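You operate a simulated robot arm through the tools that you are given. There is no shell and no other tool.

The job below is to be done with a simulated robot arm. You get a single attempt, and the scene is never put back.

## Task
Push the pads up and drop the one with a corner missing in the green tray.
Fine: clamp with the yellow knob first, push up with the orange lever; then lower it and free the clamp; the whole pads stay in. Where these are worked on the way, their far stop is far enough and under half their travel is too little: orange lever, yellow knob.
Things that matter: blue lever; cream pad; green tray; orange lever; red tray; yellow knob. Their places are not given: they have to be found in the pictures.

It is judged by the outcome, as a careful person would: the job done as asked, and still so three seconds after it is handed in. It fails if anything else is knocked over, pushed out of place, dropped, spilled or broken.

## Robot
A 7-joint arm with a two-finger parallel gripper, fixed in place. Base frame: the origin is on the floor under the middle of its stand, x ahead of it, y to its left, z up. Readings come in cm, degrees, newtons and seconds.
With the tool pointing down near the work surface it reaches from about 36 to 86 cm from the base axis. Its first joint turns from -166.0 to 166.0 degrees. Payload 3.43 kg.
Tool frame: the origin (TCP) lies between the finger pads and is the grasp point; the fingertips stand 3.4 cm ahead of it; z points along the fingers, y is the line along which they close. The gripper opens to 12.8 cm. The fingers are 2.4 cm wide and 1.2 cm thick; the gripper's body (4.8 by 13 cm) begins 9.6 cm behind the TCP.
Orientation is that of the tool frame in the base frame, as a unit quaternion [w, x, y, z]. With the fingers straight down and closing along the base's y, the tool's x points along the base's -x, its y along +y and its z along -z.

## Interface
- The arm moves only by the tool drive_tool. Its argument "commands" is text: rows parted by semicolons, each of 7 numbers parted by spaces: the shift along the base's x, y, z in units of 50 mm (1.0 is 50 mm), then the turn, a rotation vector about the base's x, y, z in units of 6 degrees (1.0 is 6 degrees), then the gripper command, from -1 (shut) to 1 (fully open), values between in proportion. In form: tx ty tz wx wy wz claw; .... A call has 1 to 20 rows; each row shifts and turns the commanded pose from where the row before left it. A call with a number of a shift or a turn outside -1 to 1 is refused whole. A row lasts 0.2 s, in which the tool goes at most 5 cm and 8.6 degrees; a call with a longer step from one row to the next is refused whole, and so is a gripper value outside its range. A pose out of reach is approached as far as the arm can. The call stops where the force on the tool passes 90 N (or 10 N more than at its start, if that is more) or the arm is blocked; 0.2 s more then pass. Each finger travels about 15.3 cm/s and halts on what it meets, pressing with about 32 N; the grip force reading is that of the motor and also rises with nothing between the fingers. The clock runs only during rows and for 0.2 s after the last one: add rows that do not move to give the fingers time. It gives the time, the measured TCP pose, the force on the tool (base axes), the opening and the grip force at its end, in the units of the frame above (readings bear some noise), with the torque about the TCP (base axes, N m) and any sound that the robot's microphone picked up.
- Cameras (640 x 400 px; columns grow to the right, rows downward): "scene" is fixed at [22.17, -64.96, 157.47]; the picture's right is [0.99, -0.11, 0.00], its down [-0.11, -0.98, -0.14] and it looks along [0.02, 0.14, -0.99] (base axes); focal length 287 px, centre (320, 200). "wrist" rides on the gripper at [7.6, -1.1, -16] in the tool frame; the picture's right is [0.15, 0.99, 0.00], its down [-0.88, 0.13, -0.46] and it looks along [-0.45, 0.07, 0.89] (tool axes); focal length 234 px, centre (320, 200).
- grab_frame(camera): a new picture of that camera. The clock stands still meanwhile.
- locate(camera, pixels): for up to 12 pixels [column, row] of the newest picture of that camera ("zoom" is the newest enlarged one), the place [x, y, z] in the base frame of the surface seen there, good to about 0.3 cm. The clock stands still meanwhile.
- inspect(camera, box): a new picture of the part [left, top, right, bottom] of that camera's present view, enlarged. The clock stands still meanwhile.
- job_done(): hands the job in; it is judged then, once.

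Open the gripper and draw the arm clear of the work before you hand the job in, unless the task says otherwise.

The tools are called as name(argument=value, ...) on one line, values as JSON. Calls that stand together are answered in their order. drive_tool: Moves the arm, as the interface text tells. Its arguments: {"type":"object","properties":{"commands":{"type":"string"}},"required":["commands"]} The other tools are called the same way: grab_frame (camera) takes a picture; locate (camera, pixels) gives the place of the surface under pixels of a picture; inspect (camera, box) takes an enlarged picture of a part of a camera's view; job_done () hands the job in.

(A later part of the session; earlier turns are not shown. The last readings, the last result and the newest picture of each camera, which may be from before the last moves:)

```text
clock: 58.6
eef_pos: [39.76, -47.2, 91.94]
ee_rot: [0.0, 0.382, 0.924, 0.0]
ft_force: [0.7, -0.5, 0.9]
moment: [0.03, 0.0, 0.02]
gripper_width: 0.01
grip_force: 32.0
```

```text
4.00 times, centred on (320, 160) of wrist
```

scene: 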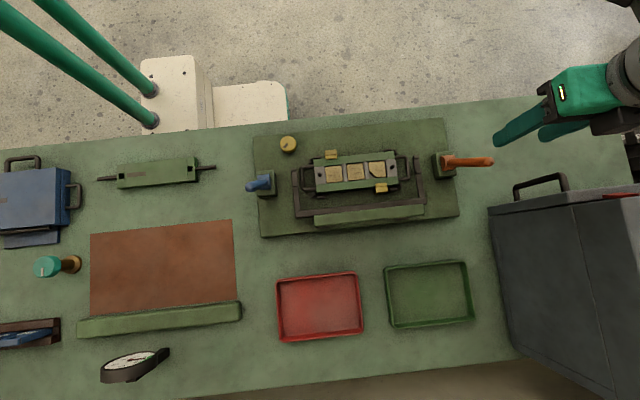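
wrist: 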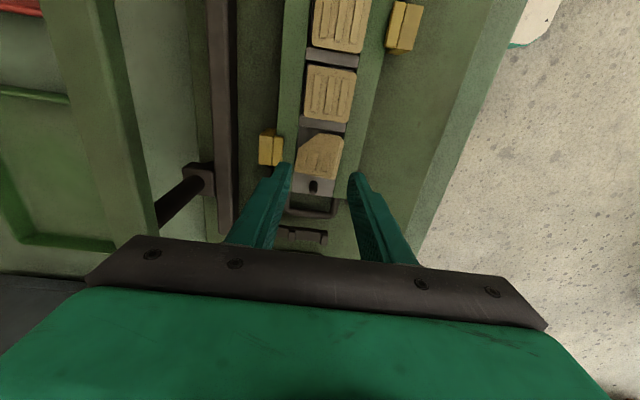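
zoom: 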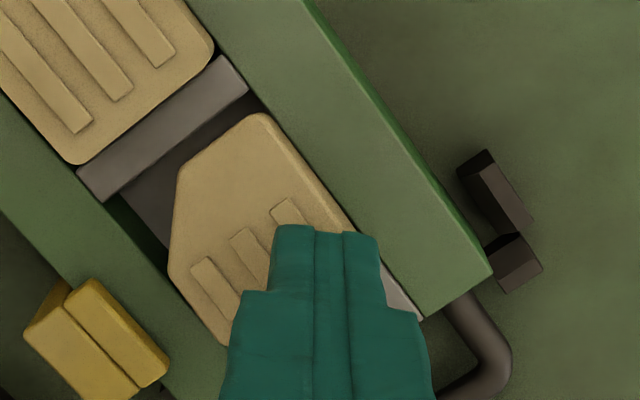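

The pad already looks flatter, with little force left. I'll continue lowering gently to press it fully down.

drive_tool(commands="0 0 -0.06 0 0 0 -1; 0 0 -0.06 0 0 0 -1; 0 0 -0.06 0 0 0 -1; 0 0 0 0 0 0 -1")

inspect(camera="wrist", box=[250, 110, 390, 210])

```text
clock: 59.6
eef_pos: [39.87, -47.25, 90.95]
ee_rot: [0.001, 0.383, 0.924, 0.0]
ft_force: [-0.2, 0.2, -0.1]
moment: [0.0, 0.02, -0.01]
gripper_width: 0.0
grip_force: 31.6
```

```text
4.00 times, centred on (320, 160) of wrist
```

zoom: 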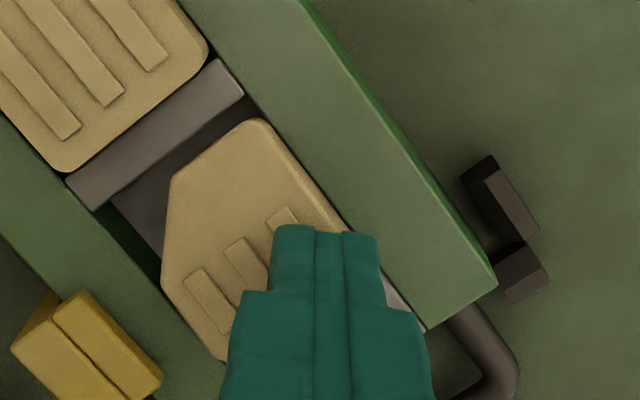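

Still no force at tip z≈87.5; the pad appears flat. I'll go down a little more to feel its top, then rise and look.

drive_tool(commands="0 0 -0.04 0 0 0 -1; 0 0 -0.04 0 0 0 -1; 0 0 -0.04 0 0 0 -1; 0 0 0 0 0 0 -1")

drive_tool(commands="0 0 -0.02 0 0 0 -1; 0 0 0 0 0 0 -1")

```text
clock: 60.6
eef_pos: [39.81, -47.23, 90.75]
ee_rot: [0.003, 0.383, 0.924, -0.002]
ft_force: [-7.1, 7.5, 76.8]
moment: [0.01, -0.26, 0.02]
gripper_width: 0.0
grip_force: 31.7
```

```text
clock: 61.2
eef_pos: [39.82, -47.19, 90.01]
ee_rot: [-0.002, 0.383, 0.924, 0.001]
ft_force: [-1.3, -0.3, 1.1]
moment: [-0.01, 0.01, 0.01]
gripper_width: 0.0
grip_force: 31.7
```

The force peaked at 77 N and then dropped as the pad snapped down. I'll rise straight up and look at everything (pad, lever, clamps).

drive_tool(commands="0 0 0.3 0 0 0 -1; 0 0 0.8 0 0 0 -1; -0.4 0.8 0.6 0 0 0 -1; -0.4 0.8 0 0 0 0 -1; -0.4 0.8 0 0 0 0 -0.2; 0 0 0 0 0 0 -0.2")

grab_frame(camera="scene")

inspect(camera="scene", box=[310, 140, 410, 205])

locate(camera="zoom", pixels=[[385, 145], [465, 135], [475, 215], [430, 222], [390, 185], [410, 165], [440, 195], [470, 175], [225, 190], [160, 200], [290, 190], [330, 235]])

```text
refused: row 3 steps farther than a row can; nothing moved
```

```text
taken
```

scene: 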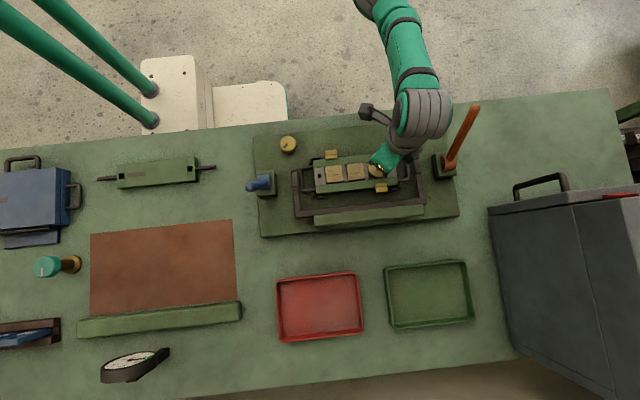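

```text
6.15 times, centred on (360, 172) of scene
```

zoom: 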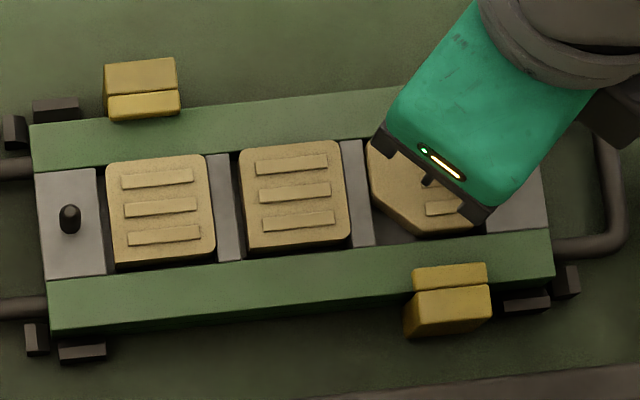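

```text
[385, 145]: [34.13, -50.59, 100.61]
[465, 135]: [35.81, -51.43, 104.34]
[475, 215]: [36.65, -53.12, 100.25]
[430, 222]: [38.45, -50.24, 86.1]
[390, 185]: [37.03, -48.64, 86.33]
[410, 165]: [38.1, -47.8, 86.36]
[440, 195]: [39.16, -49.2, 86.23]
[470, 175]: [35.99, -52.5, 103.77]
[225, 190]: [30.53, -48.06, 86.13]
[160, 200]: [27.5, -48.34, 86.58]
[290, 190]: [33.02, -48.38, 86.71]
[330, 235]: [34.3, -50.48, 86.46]
```

That call was refused (step too long), so nothing moved. The cut pad now looks flat at z≈86.3. I'll retreat with shorter steps and recheck pads and lever.

drive_tool(commands="0 0 0.3 0 0 0 -1; 0 0 0.8 0 0 0 -1; -0.3 0.6 0.5 0 0 0 -1; -0.4 0.8 0 0 0 0 -1; -0.4 0.8 0 0 0 0 -0.2; -0.2 0.4 0 0 0 0 -0.2; 0 0 0 0 0 0 -0.2")

inspect(camera="scene", box=[420, 90, 520, 190])

locate(camera="zoom", pixels=[[295, 280], [308, 250], [322, 210], [338, 165], [350, 130], [365, 80], [372, 65]])

inspect(camera="scene", box=[310, 140, 410, 205])

locate(camera="zoom", pixels=[[385, 145], [465, 135], [475, 215], [430, 222], [390, 185], [410, 165], [440, 195], [470, 175], [225, 190], [160, 200], [290, 190], [330, 235]])

```text
clock: 62.8
eef_pos: [33.46, -33.93, 98.24]
ee_rot: [0.0, 0.383, 0.924, 0.0]
ft_force: [0.4, 0.5, 0.4]
moment: [0.0, -0.01, 0.02]
gripper_width: 5.15
grip_force: 0.0
```

```text
4.00 times, centred on (470, 140) of scene
```

zoom: 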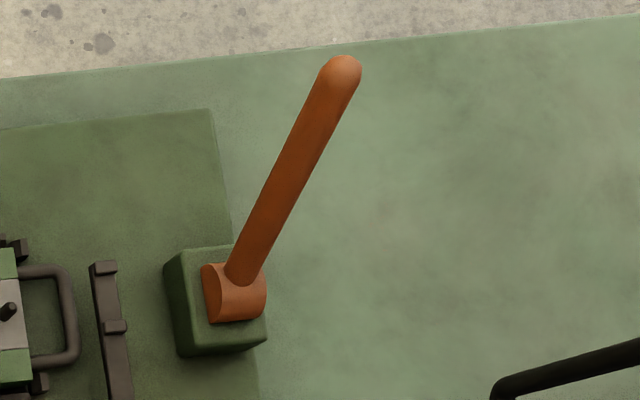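

```text
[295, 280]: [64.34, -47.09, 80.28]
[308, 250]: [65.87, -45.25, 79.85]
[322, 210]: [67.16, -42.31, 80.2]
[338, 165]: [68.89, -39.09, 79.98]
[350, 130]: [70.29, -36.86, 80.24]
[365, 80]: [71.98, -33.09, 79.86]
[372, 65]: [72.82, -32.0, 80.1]
```

```text
6.15 times, centred on (360, 172) of scene
```

zoom: 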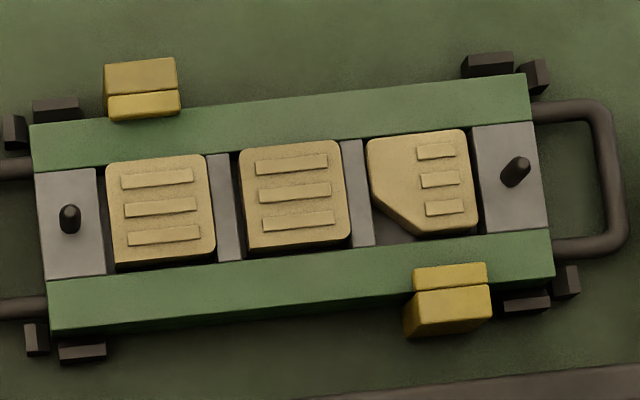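

```text
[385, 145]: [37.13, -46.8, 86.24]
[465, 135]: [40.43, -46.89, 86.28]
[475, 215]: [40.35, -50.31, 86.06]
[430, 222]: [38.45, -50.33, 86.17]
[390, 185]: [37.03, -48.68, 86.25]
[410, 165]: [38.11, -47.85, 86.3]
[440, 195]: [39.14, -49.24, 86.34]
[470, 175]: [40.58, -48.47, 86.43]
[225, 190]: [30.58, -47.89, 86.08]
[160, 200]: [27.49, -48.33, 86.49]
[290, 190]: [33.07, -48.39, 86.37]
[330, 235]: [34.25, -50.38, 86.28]
```

Pressing levelled the pad (all pads now ~z 86.3–86.4), but it also drove the ejector down a bit and the orange lever slid back several degrees. I'll turn the gripper to yaw 0, go round to the lever's −y side with closed fingers, and push it back to its far stop.

drive_tool(commands="0 0 0.8 0 0 0.94 -1; 0 0 0.8 0 0 0.94 -1; 0.2 -0.1 0.7 0 0 0.94 -1; 0.7 -0.4 0 0 0 0.94 -1; 0.7 -0.4 0 0 0 0.94 -1; 0.7 -0.4 0 0 0 0.94 -1; 0.7 -0.4 0 0 0 0.93 -1; 0.7 -0.4 0 0 0 0.93 -1; 0.7 -0.4 0 0 0 0 -1; 0.17 -0.42 0 0 0 0 -1; 0 0 0 0 0 0 -1")

grab_frame(camera="wrist")

grab_frame(camera="scene")

```text
clock: 65.2
eef_pos: [56.11, -49.01, 109.7]
ee_rot: [-0.001, 0.0, 1.0, 0.0]
ft_force: [0.0, -0.2, -0.5]
moment: [0.01, 0.0, -0.02]
gripper_width: 0.0
grip_force: 31.4
```

```text
taken
```

wrist: 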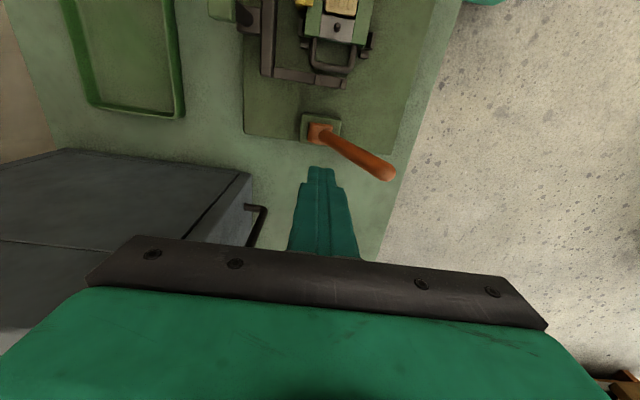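

```text
taken
```

scene: 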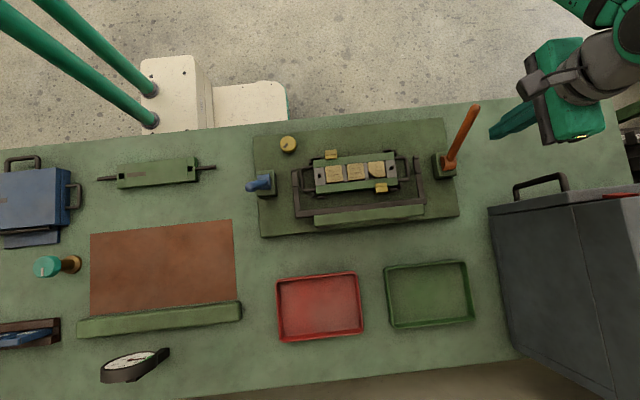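

The lever leans toward +y at right of the closed fingers. I'll locate its stem, then lower beside it.

locate(camera="wrist", pixels=[[325, 135], [340, 143], [355, 152], [370, 161], [385, 171], [393, 176]])

drive_tool(commands="0 0.1 -0.6 0 0 0 -1; 0 0.1 -0.6 0 0 0 -1; 0 0 -0.46 0 0 0 -1; 0 0 0 0 0 0 -1")

```text
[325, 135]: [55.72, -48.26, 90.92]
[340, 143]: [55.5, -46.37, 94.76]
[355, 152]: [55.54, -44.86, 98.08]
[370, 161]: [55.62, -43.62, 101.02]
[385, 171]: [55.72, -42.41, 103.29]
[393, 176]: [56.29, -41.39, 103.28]
```

```text
clock: 66.2
eef_pos: [56.39, -47.96, 101.43]
ee_rot: [0.0, 0.0, 1.0, 0.001]
ft_force: [-0.3, -0.5, 0.4]
moment: [-0.03, -0.01, 0.01]
gripper_width: 0.0
grip_force: 31.8
```

The lever is at ~25° (it was ~33°). I'll push in +y with the closed fingers at z≈98–101 until it resists firmly at its stop.

drive_tool(commands="0 0.15 0 0 0 0 -1; 0 0.15 0 0 0 0 -1; 0 0.12 0 0 0 0 -1; 0 0.12 0 0 0 0 -1; 0 0.12 0 0 0 0 -1; 0 0.12 0 0 0 0 -1; 0 0.12 0 0 0 0 -1; 0 0.1 0 0 0 0 -1; 0 0 0 0 0 0 -1")

inspect(camera="scene", box=[310, 120, 510, 210])

locate(camera="zoom", pixels=[[130, 190], [130, 210], [195, 185], [195, 205], [260, 175], [275, 190], [110, 190], [180, 180]])

```text
clock: 68.2
eef_pos: [55.94, -43.32, 101.46]
ee_rot: [0.001, 0.002, 1.0, -0.004]
ft_force: [5.3, -46.8, 5.0]
moment: [-1.52, -0.18, -0.1]
gripper_width: 0.0
grip_force: 32.2
```

```text
3.20 times, centred on (410, 165) of scene
```

zoom: 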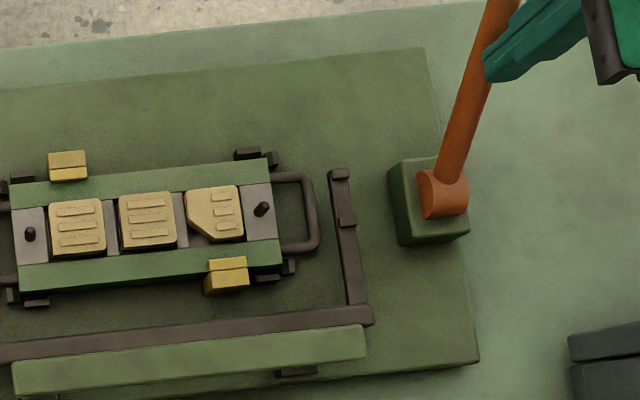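

```text
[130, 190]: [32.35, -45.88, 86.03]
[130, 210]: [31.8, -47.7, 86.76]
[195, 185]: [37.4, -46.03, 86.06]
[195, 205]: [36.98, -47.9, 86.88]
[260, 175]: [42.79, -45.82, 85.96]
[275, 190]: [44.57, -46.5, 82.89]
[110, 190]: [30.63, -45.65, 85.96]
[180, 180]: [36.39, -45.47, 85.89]
```

The lever is against its stop (47 N) and the pads are back up at ~86.85. I'll back off, rise, and go over the cut pad with the gripper closing along y.

drive_tool(commands="0 -0.3 0 0 0 0 -1; 0 -0.5 0 0 0 0 -1; 0 0 0.8 0 0 0 -1; 0 0 0.8 0 0 0 -1; -0.6 0 0.2 0 0 0 -0.2; -0.8 0 0 0 0 0 -0.2; -0.8 0 0 0 0 0 -0.2; -0.8 0 0 0 0 0 -0.2; -0.3 -0.1 -0.6 0 0 0 -0.2; 0 -0.1 -0.8 0 0 0 -0.2; 0 0 -0.6 0 0 0 -0.2; 0 0 0 0 0 0 -0.2)")

```text
refused: commands must be text of numbers, spaces and semicolons
```

A stray bracket got the call refused; I'll resend the same motion.

drive_tool(commands="0 -0.3 0 0 0 0 -1; 0 -0.5 0 0 0 0 -1; 0 0 0.8 0 0 0 -1; 0 0 0.8 0 0 0 -1; -0.6 0 0.2 0 0 0 -0.2; -0.8 0 0 0 0 0 -0.2; -0.8 0 0 0 0 0 -0.2; -0.8 0 0 0 0 0 -0.2; -0.3 -0.1 -0.6 0 0 0 -0.2; 0 -0.1 -0.8 0 0 0 -0.2; 0 0 -0.6 0 0 0 -0.2; 0 0 0 0 0 0 -0.2")

inspect(camera="wrist", box=[250, 90, 390, 190])

inspect(camera="scene", box=[420, 90, 520, 190])

```text
clock: 70.8
eef_pos: [39.57, -47.88, 100.43]
ee_rot: [0.0, 0.0, 1.0, 0.0]
ft_force: [-0.3, -0.1, -0.7]
moment: [0.0, 0.02, -0.01]
gripper_width: 5.12
grip_force: 0.1
```

```text
4.00 times, centred on (320, 140) of wrist
```

zoom: 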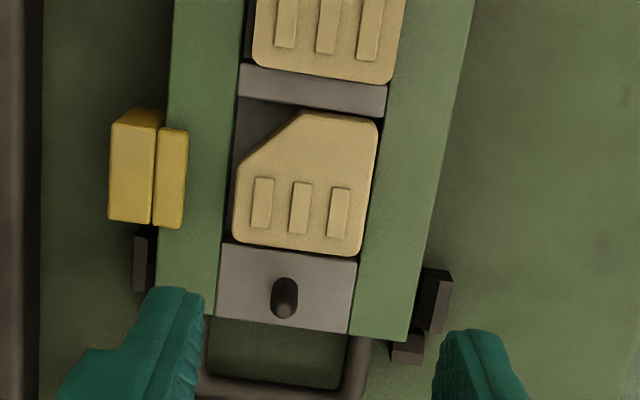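

```text
4.00 times, centred on (470, 140) of scene
```

zoom: 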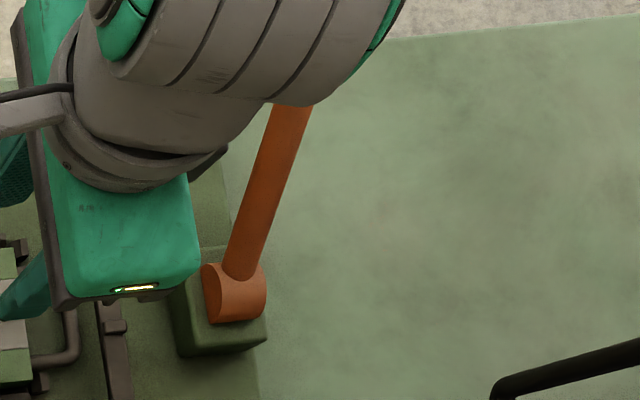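

The lever is back at its stop and the pad sits flat. From this picture the clamp edge is 4.20 cm and the pad's −y edge 2.70 cm to the −y side of the tool axis, so the −y finger fits with ~0.15 cm either side. I'll shift −0.45 cm in y, set 4.8 cm opening, and descend to just above clamp height to re-measure.

drive_tool(commands="0 -0.09 0 0 0 0 -0.25; 0 0 -0.6 0 0 0 -0.25; 0 0 -0.6 0 0 0 -0.25; 0 0 -0.6 0 0 0 -0.25; 0 0 0 0 0 0 -0.25; 0 0 0 0 0 0 -0.25")

inspect(camera="wrist", box=[250, 110, 390, 210])

```text
clock: 72.2
eef_pos: [39.74, -48.46, 91.55]
ee_rot: [0.0, 0.0, 1.0, 0.0]
ft_force: [0.6, -0.7, -0.3]
moment: [-0.01, -0.03, -0.01]
gripper_width: 4.78
grip_force: 0.1
```

```text
4.00 times, centred on (320, 160) of wrist
```

zoom: 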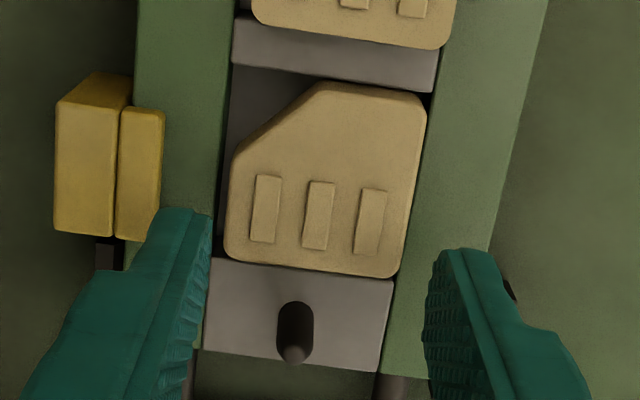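

The closer view gives clamp edge at −3.67 and pad edge at −2.12 cm from the tool axis. With a 0.1 cm shift to +y the −y finger is centred in that gap; I'll also shift 0.4 cm to −x for better coverage, then lower in small steps.

drive_tool(commands="-0.08 0.02 0 0 0 0 -0.25; 0 0 0 0 0 0 -0.25; 0 0 -0.1 0 0 0 -0.25; 0 0 -0.1 0 0 0 -0.25; 0 0 -0.08 0 0 0 -0.25; 0 0 0 0 0 0 -0.25")

inspect(camera="wrist", box=[250, 110, 390, 210])

```text
clock: 73.6
eef_pos: [39.52, -48.17, 90.03]
ee_rot: [0.0, 0.001, 1.0, 0.0]
ft_force: [-0.4, 0.2, -0.6]
moment: [0.0, 0.0, 0.0]
gripper_width: 4.8
grip_force: 0.0
```

```text
4.00 times, centred on (320, 160) of wrist
```

zoom: 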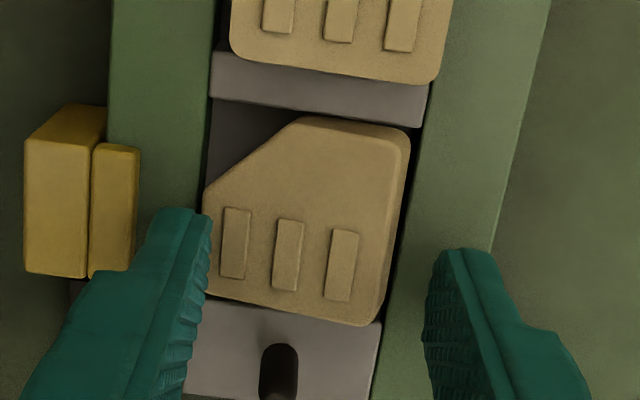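

The readings show the arm actually shifted ~0.3 cm instead of 0.1 (y −48.17), putting the finger's inner face right at the pad edge. I'll raise slightly and correct toward y≈−48.36.

drive_tool(commands="0 0 0.1 0 0 0 -0.25; 0 -0.04 0 0 0 0 -0.25; 0 0 0 0 0 0 -0.25; 0 0 0 0 0 0 -0.25")

inspect(camera="wrist", box=[250, 110, 390, 210])

```text
clock: 74.6
eef_pos: [39.42, -48.38, 90.57]
ee_rot: [0.0, -0.001, 1.0, 0.0]
ft_force: [-0.2, 0.5, -0.1]
moment: [0.02, 0.0, -0.02]
gripper_width: 4.81
grip_force: 0.1
```

```text
4.00 times, centred on (320, 160) of wrist
```

zoom: 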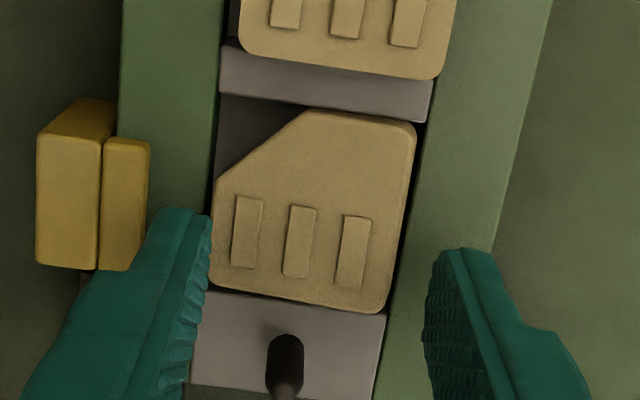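

The pad edge is now right at the finger's inner face while the outer side has spare room, though readings and pictures differ by a couple of mm. I'll let the arm settle and re-read before correcting.

drive_tool(commands="0 0 0 0 0 0 -0.25; 0 0 0 0 0 0 -0.25; 0 0 0 0 0 0 -0.25; 0 0 0 0 0 0 -0.25; 0 0 0 0 0 0 -0.25")

inspect(camera="wrist", box=[250, 110, 390, 210])

```text
clock: 75.8
eef_pos: [39.27, -48.27, 90.56]
ee_rot: [0.0, 0.0, 1.0, 0.0]
ft_force: [0.5, 0.0, 0.3]
moment: [0.01, 0.0, -0.01]
gripper_width: 4.81
grip_force: 0.1
```

```text
4.00 times, centred on (320, 160) of wrist
```

zoom: 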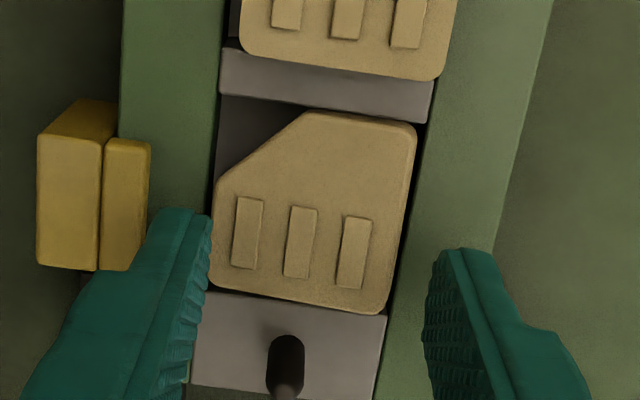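

The picture is unchanged, so the arm is steady and only the readings jitter. I'll shift 2 mm to −y, which should leave ~0.2 cm to the pad and ~0.25 cm to the clamp, and check by picture.

drive_tool(commands="0 -0.04 0 0 0 0 -0.25; 0 0 0 0 0 0 -0.25; 0 0 0 0 0 0 -0.25; 0 0 0 0 0 0 -0.25")

inspect(camera="wrist", box=[250, 110, 390, 210])

```text
clock: 76.8
eef_pos: [39.51, -48.56, 90.57]
ee_rot: [0.0, -0.001, 1.0, 0.0]
ft_force: [0.0, 0.6, -0.1]
moment: [-0.07, 0.09, -0.03]
gripper_width: 4.79
grip_force: 0.0
```

```text
4.00 times, centred on (320, 160) of wrist
```

zoom: 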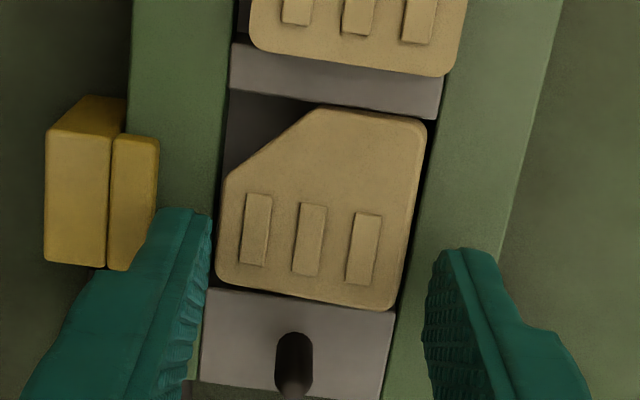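

Now ~0.17 cm on the pad side and ~0.19 cm on the clamp side. I'll lower 0.5 cm into the gap and check force and picture.

drive_tool(commands="0 0 -0.05 0 0 0 -0.25; 0 0 -0.05 0 0 0 -0.25; 0 0 0 0 0 0 -0.25; 0 0 0 0 0 0 -0.25")

inspect(camera="wrist", box=[250, 110, 390, 210])

```text
clock: 77.8
eef_pos: [39.35, -48.48, 90.07]
ee_rot: [-0.001, 0.0, 1.0, 0.0]
ft_force: [-0.4, 0.1, 0.0]
moment: [0.01, 0.02, 0.01]
gripper_width: 4.8
grip_force: 0.0
```

```text
4.00 times, centred on (320, 160) of wrist
```

zoom: 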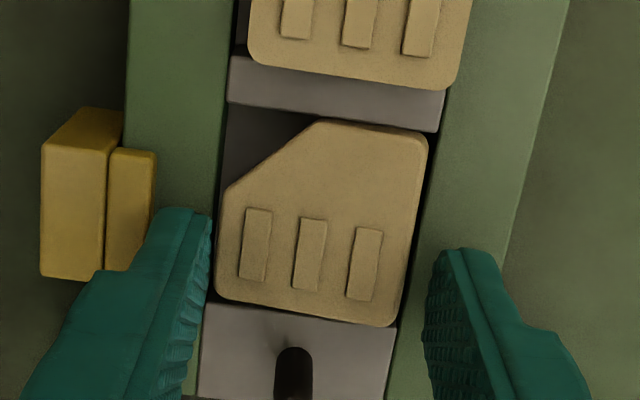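

Clear, no force with the tips below pad-top and clamp-top level. Continuing down in small steps to find the rail.

drive_tool(commands="0 0 -0.03 0 0 0 -0.25; 0 0 -0.03 0 0 0 -0.25; 0 0 0 0 0 0 -0.25; 0 0 0 0 0 0 -0.25")

drive_tool(commands="0 0 -0.02 0 0 0 -0.25; 0 0 0 0 0 0 -0.25; 0 0 0 0 0 0 -0.25")

drive_tool(commands="0 0 -0.02 0 0 0 -0.25; 0 0 0 0 0 0 -0.25; 0 0 0 0 0 0 -0.25")

```text
clock: 78.8
eef_pos: [39.24, -48.64, 89.83]
ee_rot: [0.0, -0.001, 1.0, -0.001]
ft_force: [0.7, 0.3, -0.3]
moment: [0.02, -0.02, 0.01]
gripper_width: 4.78
grip_force: 0.0
```

```text
clock: 79.6
eef_pos: [39.25, -48.58, 89.67]
ee_rot: [0.0, 0.001, 1.0, 0.0]
ft_force: [0.4, -0.8, 0.0]
moment: [-0.03, 0.02, -0.02]
gripper_width: 4.81
grip_force: 0.1
```

```text
clock: 80.4
eef_pos: [39.29, -48.68, 89.45]
ee_rot: [0.001, 0.001, 1.0, 0.0]
ft_force: [0.1, 0.1, -0.2]
moment: [0.0, 0.01, 0.06]
gripper_width: 4.81
grip_force: 0.2
```

No contact yet at TCP z≈89.5. Lowering another millimetre or two, watching the force.

drive_tool(commands="0 0 -0.015 0 0 0 -0.25; 0 0 0 0 0 0 -0.25; 0 0 0 0 0 0 -0.25")

inspect(camera="wrist", box=[250, 110, 390, 210])

```text
clock: 81.2
eef_pos: [39.3, -48.56, 89.35]
ee_rot: [-0.001, 0.001, 1.0, 0.0]
ft_force: [-1.0, 0.0, 0.5]
moment: [-0.02, -0.09, 0.0]
gripper_width: 4.79
grip_force: 0.0
```

```text
4.00 times, centred on (320, 160) of wrist
```

zoom: 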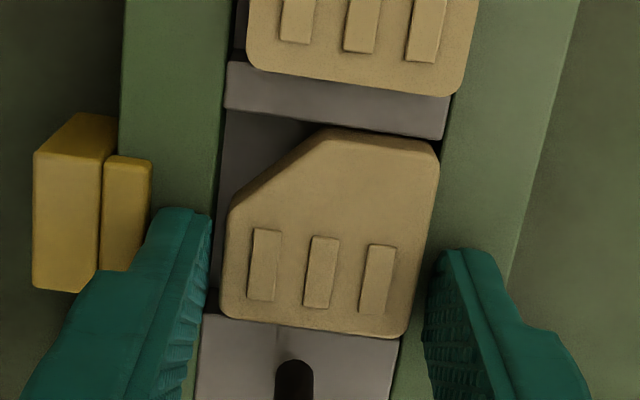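

Gaps are even (~0.25 cm each) with the tips about at the rail tops and no force. I'll close gradually along y onto the flat sides.

drive_tool(commands="0 0 0 0 0 0 -0.29; 0 0 0 0 0 0 -0.32; 0 0 0 0 0 0 -0.34; 0 0 0 0 0 0 -0.36; 0 0 0 0 0 0 -0.38; 0 0 0 0 0 0 -0.38")

inspect(camera="wrist", box=[250, 110, 390, 210])

```text
clock: 82.6
eef_pos: [39.25, -48.69, 89.28]
ee_rot: [0.0, 0.001, 1.0, 0.0]
ft_force: [1.2, 1.1, -0.2]
moment: [0.03, -0.05, 0.01]
gripper_width: 4.07
grip_force: 32.2
```

```text
4.00 times, centred on (320, 160) of wrist
```

zoom: 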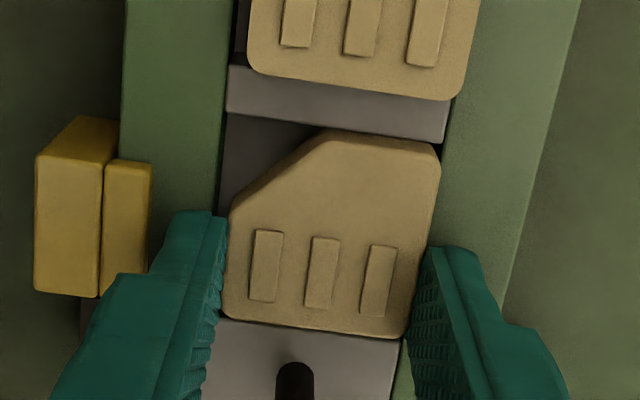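

A clean flat grip: 4.07 cm, 32 N, no vertical force. I'll hold full grip and lift slowly.

drive_tool(commands="0 0 0 0 0 0 -1; 0 0 0 0 0 0 -1; 0 0 0.04 0 0 0 -1; 0 0 0.06 0 0 0 -1; 0 0 0.06 0 0 0 -1; 0 0 0.08 0 0 0 -1; 0 0 0 0 0 0 -1")

inspect(camera="wrist", box=[250, 110, 390, 210])

```text
clock: 84.2
eef_pos: [39.18, -48.55, 90.68]
ee_rot: [-0.001, 0.001, 1.0, 0.0]
ft_force: [0.0, 0.7, 0.5]
moment: [0.02, 0.0, -0.01]
gripper_width: 4.05
grip_force: 32.0
```

```text
4.00 times, centred on (320, 160) of wrist
```

zoom: 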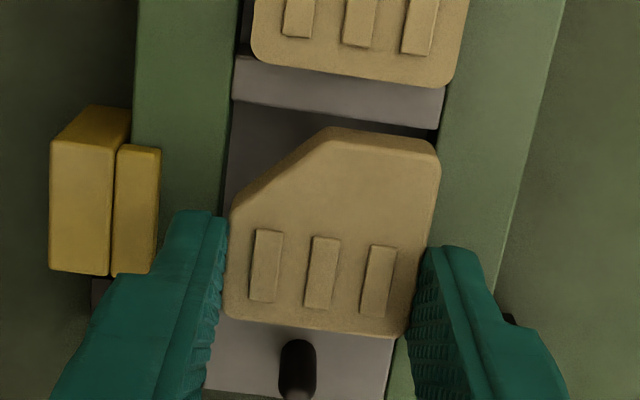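

The pad is coming up level with the gripper. I'll lift to z≈107 to clear the raised green bar (z≈97), keeping the grip.

drive_tool(commands="0 0 0.2 0 0 0 -1; 0 0 0.4 0 0 0 -1; 0 0 0.6 0 0 0 -1; 0 0 0.6 0 0 0 -1; 0 0 0.6 0 0 0 -1; 0 0 0.6 0 0 0 -1; 0 0 0.3 0 0 0 -1; 0 0 0 0 0 0 -1")

grab_frame(camera="wrist")

grab_frame(camera="scene")

```text
clock: 86.0
eef_pos: [39.21, -48.67, 107.24]
ee_rot: [0.0, 0.001, 1.0, 0.0]
ft_force: [0.0, -0.1, -0.7]
moment: [-0.02, 0.01, 0.01]
gripper_width: 4.05
grip_force: 32.2
```

```text
taken
```

wrist: 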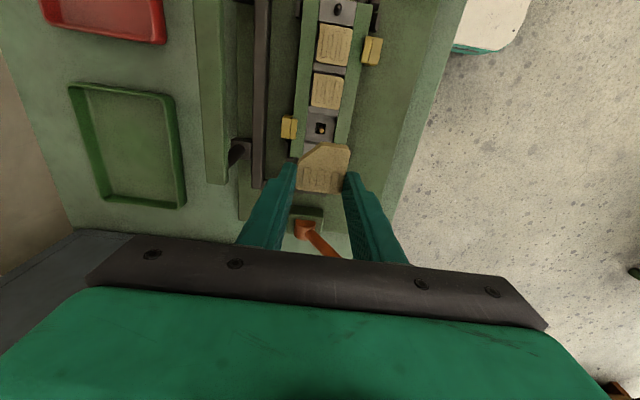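

```text
taken
```

scene: 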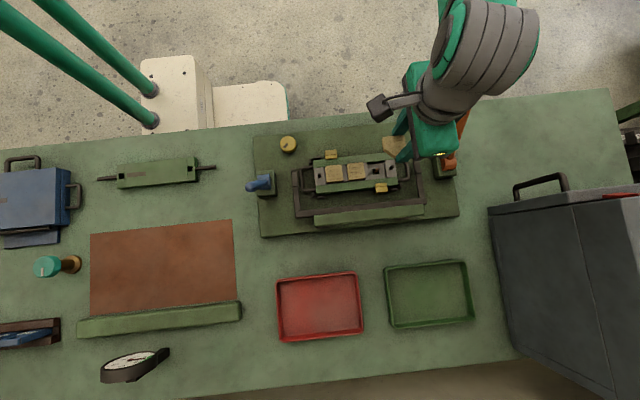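

The pad is securely held and the two whole pads remain in place. I'll travel to above the near part of the green tray at this height.

drive_tool(commands="0.05 -0.5 0 0 0 0 -1; 0.1 -0.8 0 0 0 0 -1; 0.1 -0.8 0 0 0 0 -1; 0.1 -0.8 0 0 0 0 -1; 0.1 -0.8 0 0 0 0 -1; 0.1 -0.8 0 0 0 0 -1; 0.1 -0.8 0 0 0 0 -1; 0.05 -0.4 0 0 0 0 -1; 0 0 0 0 0 0 -1; 0 0 0 0 0 0 -1")

grab_frame(camera="wrist")

grab_frame(camera="scene")

```text
clock: 88.2
eef_pos: [41.67, -73.7, 107.44]
ee_rot: [0.001, 0.001, 1.0, 0.0]
ft_force: [-0.9, 0.0, -0.6]
moment: [-0.02, -0.02, -0.01]
gripper_width: 4.07
grip_force: 32.1
out of reach, approached as far as the arm can: row 7, 8
```

```text
taken
```

wrist: 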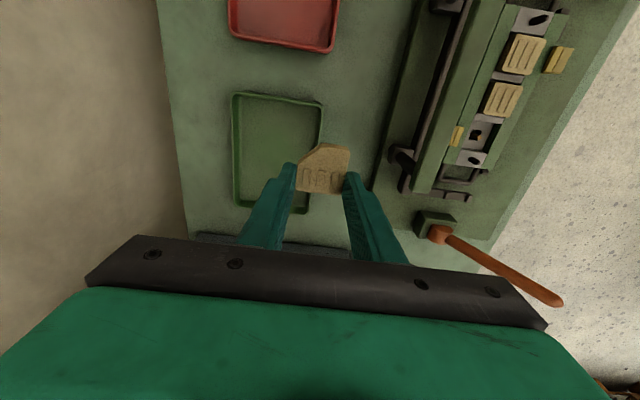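

```text
taken
```

scene: 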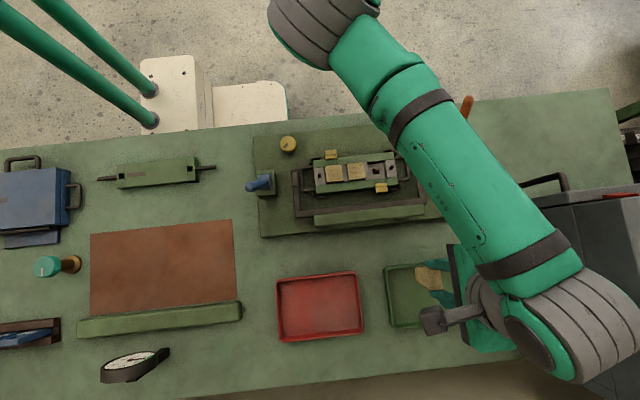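

The reach limit was met at ~85 cm radius with the tool vertical. I'll turn the gripper so it closes tangentially (yaw −61°) and then tilt the fingers outward ~20° to reach into the tray.

drive_tool(commands="0 0 0 0 0 -0.925 -1; 0 0 0 0 0 -0.925 -1; 0 0 0 0 0 -0.925 -1; 0 0 0 0 0 -0.925 -1; 0 0 0 0 0 -0.925 -1; 0 0 0 0 0 -0.925 -1; 0 0 0 0 0 -0.925 -1; 0 0 0 0 0 -0.925 -1; 0 0 0 0 0 -0.925 -1; 0 0 0 0 0 -0.925 -1; 0 0 0 0 0 -0.925 -1; 0 0 0 0 0 0 -1")

grab_frame(camera="wrist")

```text
clock: 90.8
eef_pos: [41.92, -73.34, 107.23]
ee_rot: [0.001, 0.509, 0.861, 0.0]
ft_force: [-0.5, 0.4, -0.2]
moment: [0.01, 0.0, -0.02]
gripper_width: 4.07
grip_force: 31.6
```

```text
taken
```

wrist: 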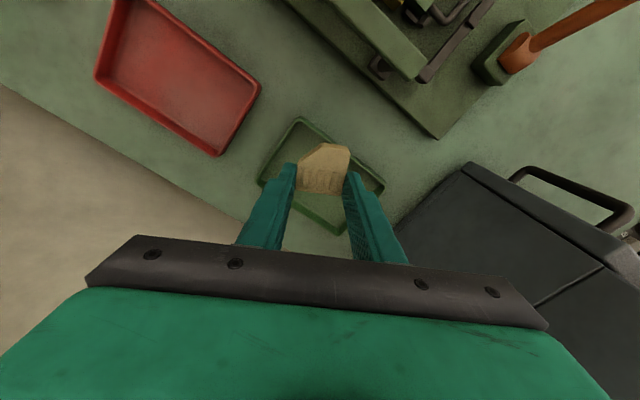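

Still holding. Now I'll tilt the fingers outward by ~20° about the tangential axis.

drive_tool(commands="0 0 0 -0.58 -0.327 0 -1; 0 0 0 -0.58 -0.327 0 -1; 0 0 0 -0.58 -0.327 0 -1; 0 0 0 -0.58 -0.327 0 -1; 0 0 0 -0.58 -0.327 0 -1; 0 0 0 0 0 0 -1")

grab_frame(camera="wrist")

```text
clock: 92.2
eef_pos: [41.99, -73.31, 107.38]
ee_rot: [0.15, 0.5, 0.849, -0.087]
ft_force: [-0.4, -0.7, -0.5]
moment: [0.02, 0.02, 0.04]
gripper_width: 4.06
grip_force: 32.0
```

```text
taken
```

wrist: 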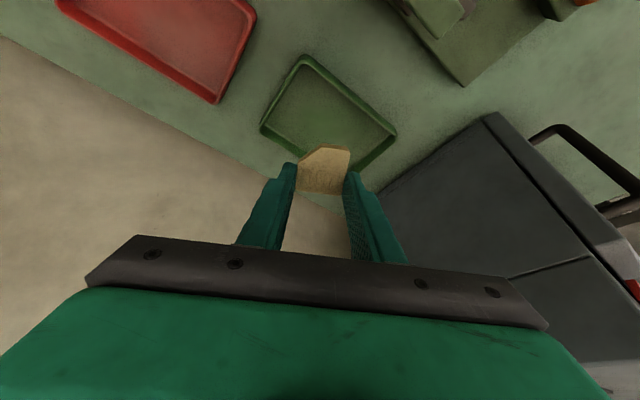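

The tool now points outward (0.17,−0.30,−0.94). I'll move out over the tray to about (42.7,−78.3) and lower to z≈93.

drive_tool(commands="0.05 -0.3 -0.3 0 0 0 -1; 0.05 -0.3 -0.5 0 0 0 -1; 0.05 -0.3 -0.5 0 0 0 -1; 0 -0.1 -0.6 0 0 0 -1; 0 0 -0.6 0 0 0 -1; 0 0 -0.35 0 0 0 -1; 0 0 0 0 0 0 -1; 0 0 0 0 0 0 -1")

grab_frame(camera="wrist")

grab_frame(camera="scene")

```text
clock: 94.0
eef_pos: [42.65, -78.49, 92.95]
ee_rot: [0.15, 0.501, 0.848, -0.087]
ft_force: [-0.4, -0.5, 0.0]
moment: [0.0, 0.02, -0.04]
gripper_width: 4.07
grip_force: 32.3
```

```text
taken
```

wrist: 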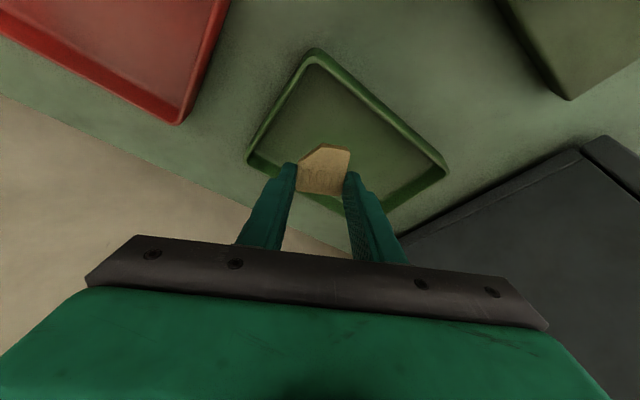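

```text
taken
```

scene: 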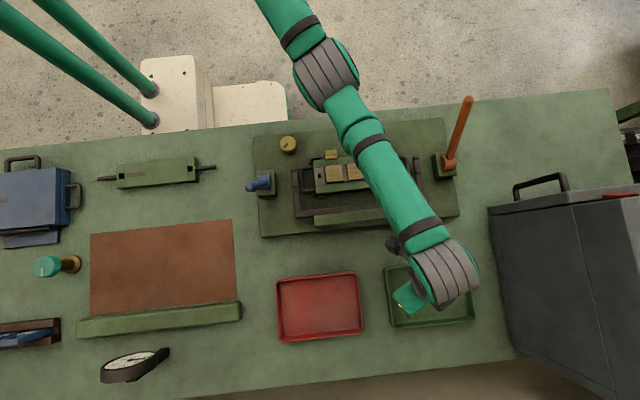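

I'm over the tray, inside its walls. I'll lower to TCP z≈87.4 so the fingertips stay just above the rim with the pad hanging about 2 cm over the tray floor.

drive_tool(commands="0.1 0 -0.3 0 0 0 -1; 0 0 -0.4 0 0 0 -1; 0 0 -0.4 0 0 0 -1; 0 0 0 0 0 0 -1; 0 0 0 0 0 0 -1")

grab_frame(camera="wrist")

inspect(camera="scene", box=[370, 220, 490, 340])

```text
clock: 95.2
eef_pos: [43.32, -78.26, 87.58]
ee_rot: [0.15, 0.5, 0.848, -0.087]
ft_force: [0.3, -0.5, -0.5]
moment: [-0.01, 0.0, 0.03]
gripper_width: 4.08
grip_force: 32.2
```

```text
taken
```

wrist: 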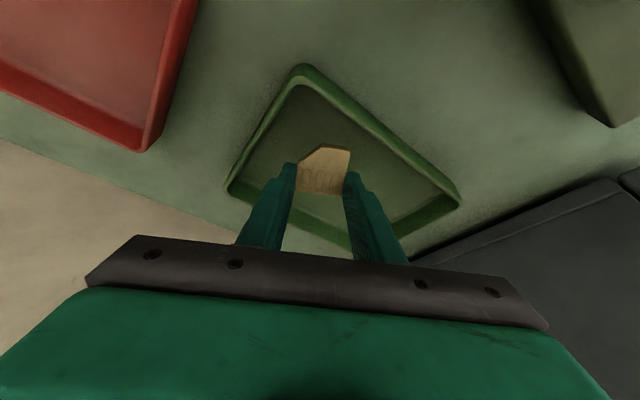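

```text
3.33 times, centred on (430, 280) of scene
```

zoom: 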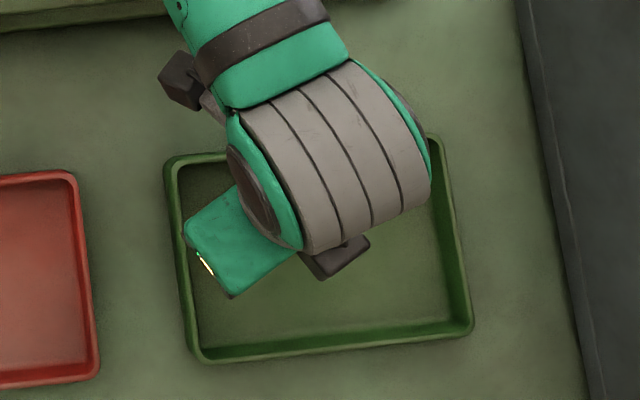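

The pad is inside the tray's walls. I'll open the fingers and let it drop.

drive_tool(commands="0 0 0 0 0 0 -0.3; 0 0 0 0 0 0 -0.15; 0 0 0 0 0 0 0; 0 0 0 0 0 0 0; 0 0 0 0 0 0 0")

grab_frame(camera="wrist")

```text
clock: 96.4
eef_pos: [43.2, -78.33, 87.7]
ee_rot: [0.15, 0.5, 0.848, -0.086]
ft_force: [0.1, -0.2, 0.5]
moment: [-0.02, -0.01, -0.01]
gripper_width: 6.39
grip_force: 0.0
```

```text
taken
```

wrist: 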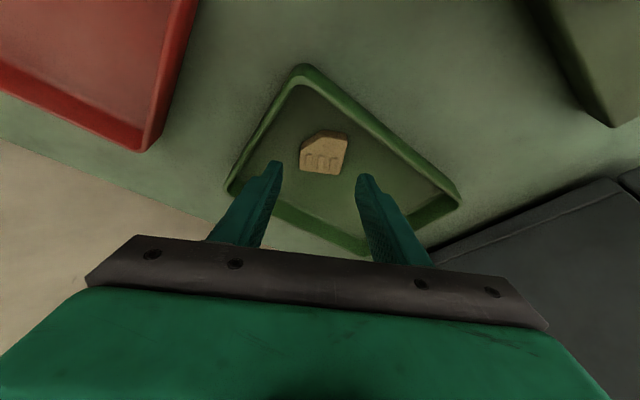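

The cut pad lies flat in the green tray. I'll rise, move back toward the base, undo the tilt and square the gripper (yaw −90°) for working the lever.

drive_tool(commands="0 0 0.5 0 0 0 0; 0 0 0.8 0 0 0 0; 0 0 0.8 0 0 0 0; 0 0.3 0.8 0 0 0 0; 0 0.4 0.6 0.58 0.327 0 0; 0 0.6 0.3 0.58 0.327 0 0; 0 0.7 0.1 0.58 0.327 0 0; 0 0.7 0 0.58 0.327 0 0; 0 0.7 0 0.58 0.327 0 0; 0 0.7 0 0 0 -0.7 -1; 0 0.7 0 0 0 -0.7 -1; 0.1 0.7 0 0 0 -0.7 -1; 0.1 0.7 0 0 0 -0.7 -1; 0.1 0.6 0 0 0 -0.7 -1; 0.2 0.6 0 0 0 -0.7 -1; 0.2 0.6 0 0 0 -0.63 -1; 0 0 0 0 0 0 -1")

grab_frame(camera="scene")

inspect(camera="scene", box=[370, 240, 490, 340])

```text
clock: 100.0
eef_pos: [46.73, -38.19, 107.1]
ee_rot: [0.0, 0.708, 0.706, 0.0]
ft_force: [0.2, 0.7, -0.1]
moment: [0.01, -0.01, 0.02]
gripper_width: 0.0
grip_force: 32.3
```

```text
taken
```

scene: 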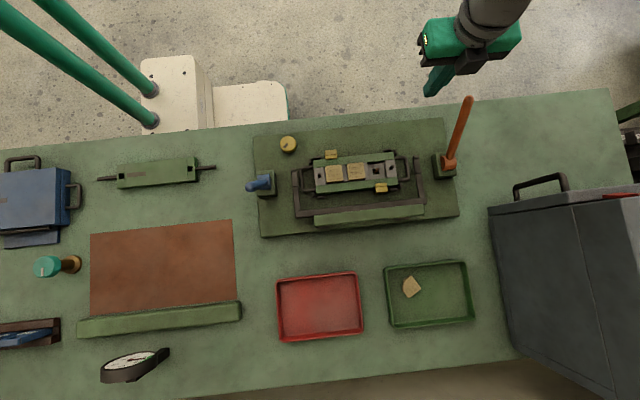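

```text
4.00 times, centred on (430, 290) of scene
```

zoom: 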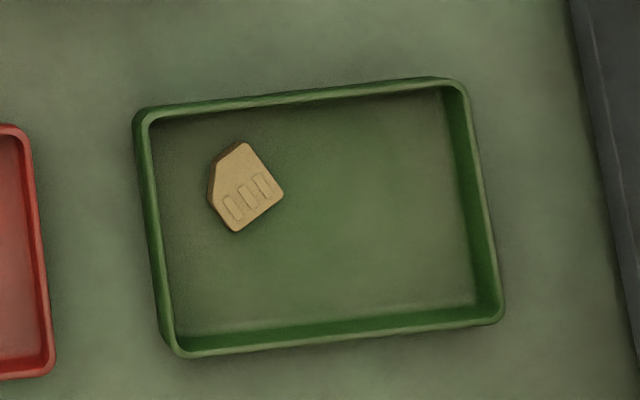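

The pad rests flat in the tray. Next I'll lower the lever: first a look at its present position, then I'll go round to its +y side.

inspect(camera="scene", box=[420, 90, 520, 190])

locate(camera="zoom", pixels=[[245, 265], [260, 220], [275, 170], [290, 120], [303, 75], [310, 45]])

drive_tool(commands="0 0.5 0.3 0 0 0 -1; 0.4 0.5 0.1 0 0 0 -1; 0.7 0.1 0 0 0 0 -1; 0.8 0 0 0 0 0 -1; 0 0 0 0 0 0 -1")

grab_frame(camera="wrist")

```text
4.00 times, centred on (470, 140) of scene
```

zoom: 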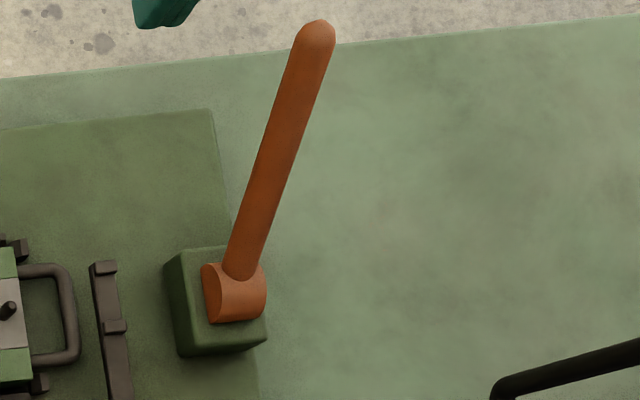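

```text
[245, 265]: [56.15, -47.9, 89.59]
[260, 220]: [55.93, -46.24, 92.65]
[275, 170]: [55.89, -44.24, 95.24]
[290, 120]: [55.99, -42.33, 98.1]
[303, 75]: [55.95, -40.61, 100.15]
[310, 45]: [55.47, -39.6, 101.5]
```

```text
clock: 101.2
eef_pos: [56.13, -32.47, 109.31]
ee_rot: [0.0, 0.706, 0.708, 0.0]
ft_force: [-0.9, 0.4, 0.0]
moment: [-0.04, -0.01, 0.03]
gripper_width: 0.0
grip_force: 32.2
```

```text
taken
```

wrist: 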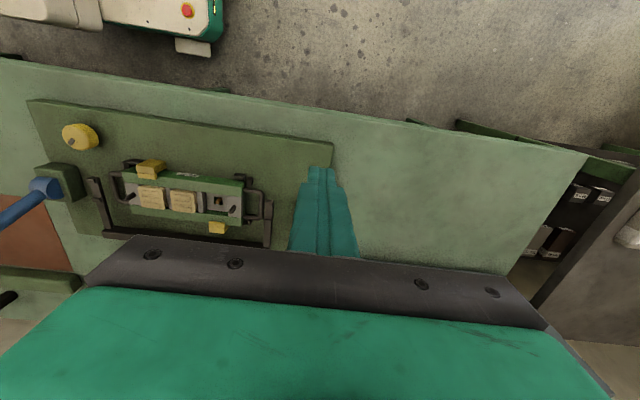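

The lever is at ~35°, leaning +y. I'll lower the closed fingers on its +y side and push it back toward −y gradually.

drive_tool(commands="0 0 -0.6 0 0 0 -1; 0 0 -0.6 0 0 0 -1; 0 0 -0.56 0 0 0 -1; 0 -0.2 0 0 0 0 -1; 0 -0.2 0 0 0 0 -1; 0 -0.2 0 0 0 0 -1; 0 -0.2 0 0 0 0 -1; 0 -0.2 0 0 0 0 -1; 0 -0.2 0 0 0 0 -1; 0 -0.2 0 0 0 0 -1; 0 -0.2 0 0 0 0 -1; 0 0 0 0 0 0 -1")

inspect(camera="scene", box=[310, 90, 520, 210])

```text
clock: 103.8
eef_pos: [56.14, -41.08, 100.33]
ee_rot: [-0.001, 0.707, 0.707, 0.0]
ft_force: [1.6, 1.3, -0.3]
moment: [-0.08, 0.0, 0.02]
gripper_width: 0.0
grip_force: 31.6
```

```text
3.05 times, centred on (415, 150) of scene
```

zoom: 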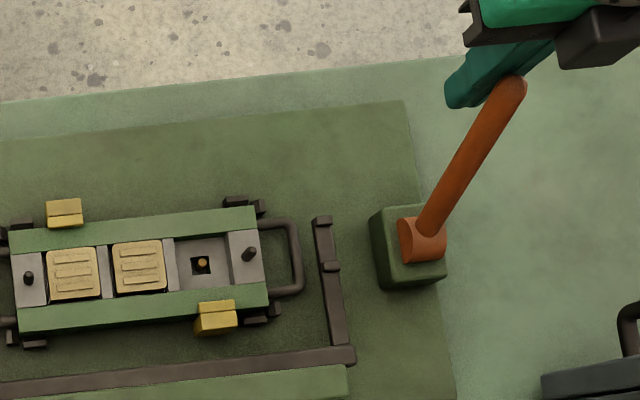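

The lever is following back with almost no force. Continuing toward its starting stop.

drive_tool(commands="0 -0.2 0 0 0 0 -1; 0 -0.2 0 0 0 0 -1; 0 -0.2 0 0 0 0 -1; 0 -0.2 0 0 0 0 -1; 0 -0.2 0 0 0 0 -1; 0 -0.2 0 0 0 0 -1; 0 -0.15 0 0 0 0 -1; 0 0 0 0 0 0 -1")

inspect(camera="scene", box=[310, 90, 520, 210])

```text
clock: 105.6
eef_pos: [56.11, -47.69, 100.2]
ee_rot: [0.0, 0.708, 0.707, -0.001]
ft_force: [-0.1, 0.5, 0.3]
moment: [-0.01, 0.0, 0.0]
gripper_width: 0.0
grip_force: 32.1
```

```text
3.05 times, centred on (415, 150) of scene
```

zoom: 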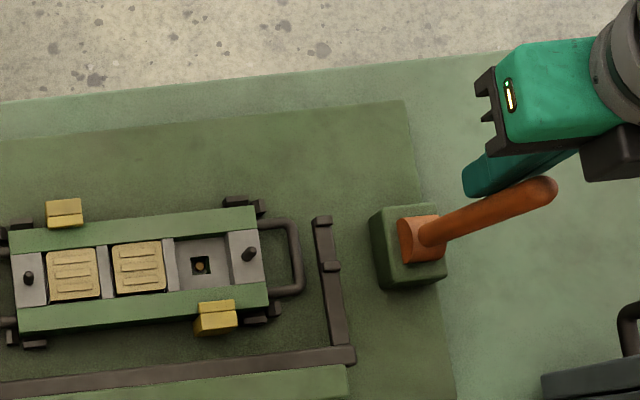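

Continuing slowly to feel for the starting stop.

drive_tool(commands="0 -0.1 0 0 0 0 -1; 0 -0.1 0 0 0 0 -1; 0 -0.1 0 0 0 0 -1; 0 -0.1 0 0 0 0 -1; 0 0 0 0 0 0 -1")

drive_tool(commands="0 -0.06 0 0 0 0 -1; 0 -0.06 0 0 0 0 -1; 0 0 0 0 0 0 -1")

```text
clock: 106.8
eef_pos: [56.01, -49.45, 100.34]
ee_rot: [-0.002, 0.707, 0.707, 0.001]
ft_force: [-7.8, 24.8, 6.1]
moment: [0.79, 0.48, -0.02]
gripper_width: 0.0
grip_force: 32.1
```

```text
clock: 107.6
eef_pos: [56.1, -49.69, 100.34]
ee_rot: [-0.006, 0.707, 0.707, 0.004]
ft_force: [-15.9, 63.9, 4.2]
moment: [2.15, 0.85, -0.09]
gripper_width: 0.01
grip_force: 31.4
```

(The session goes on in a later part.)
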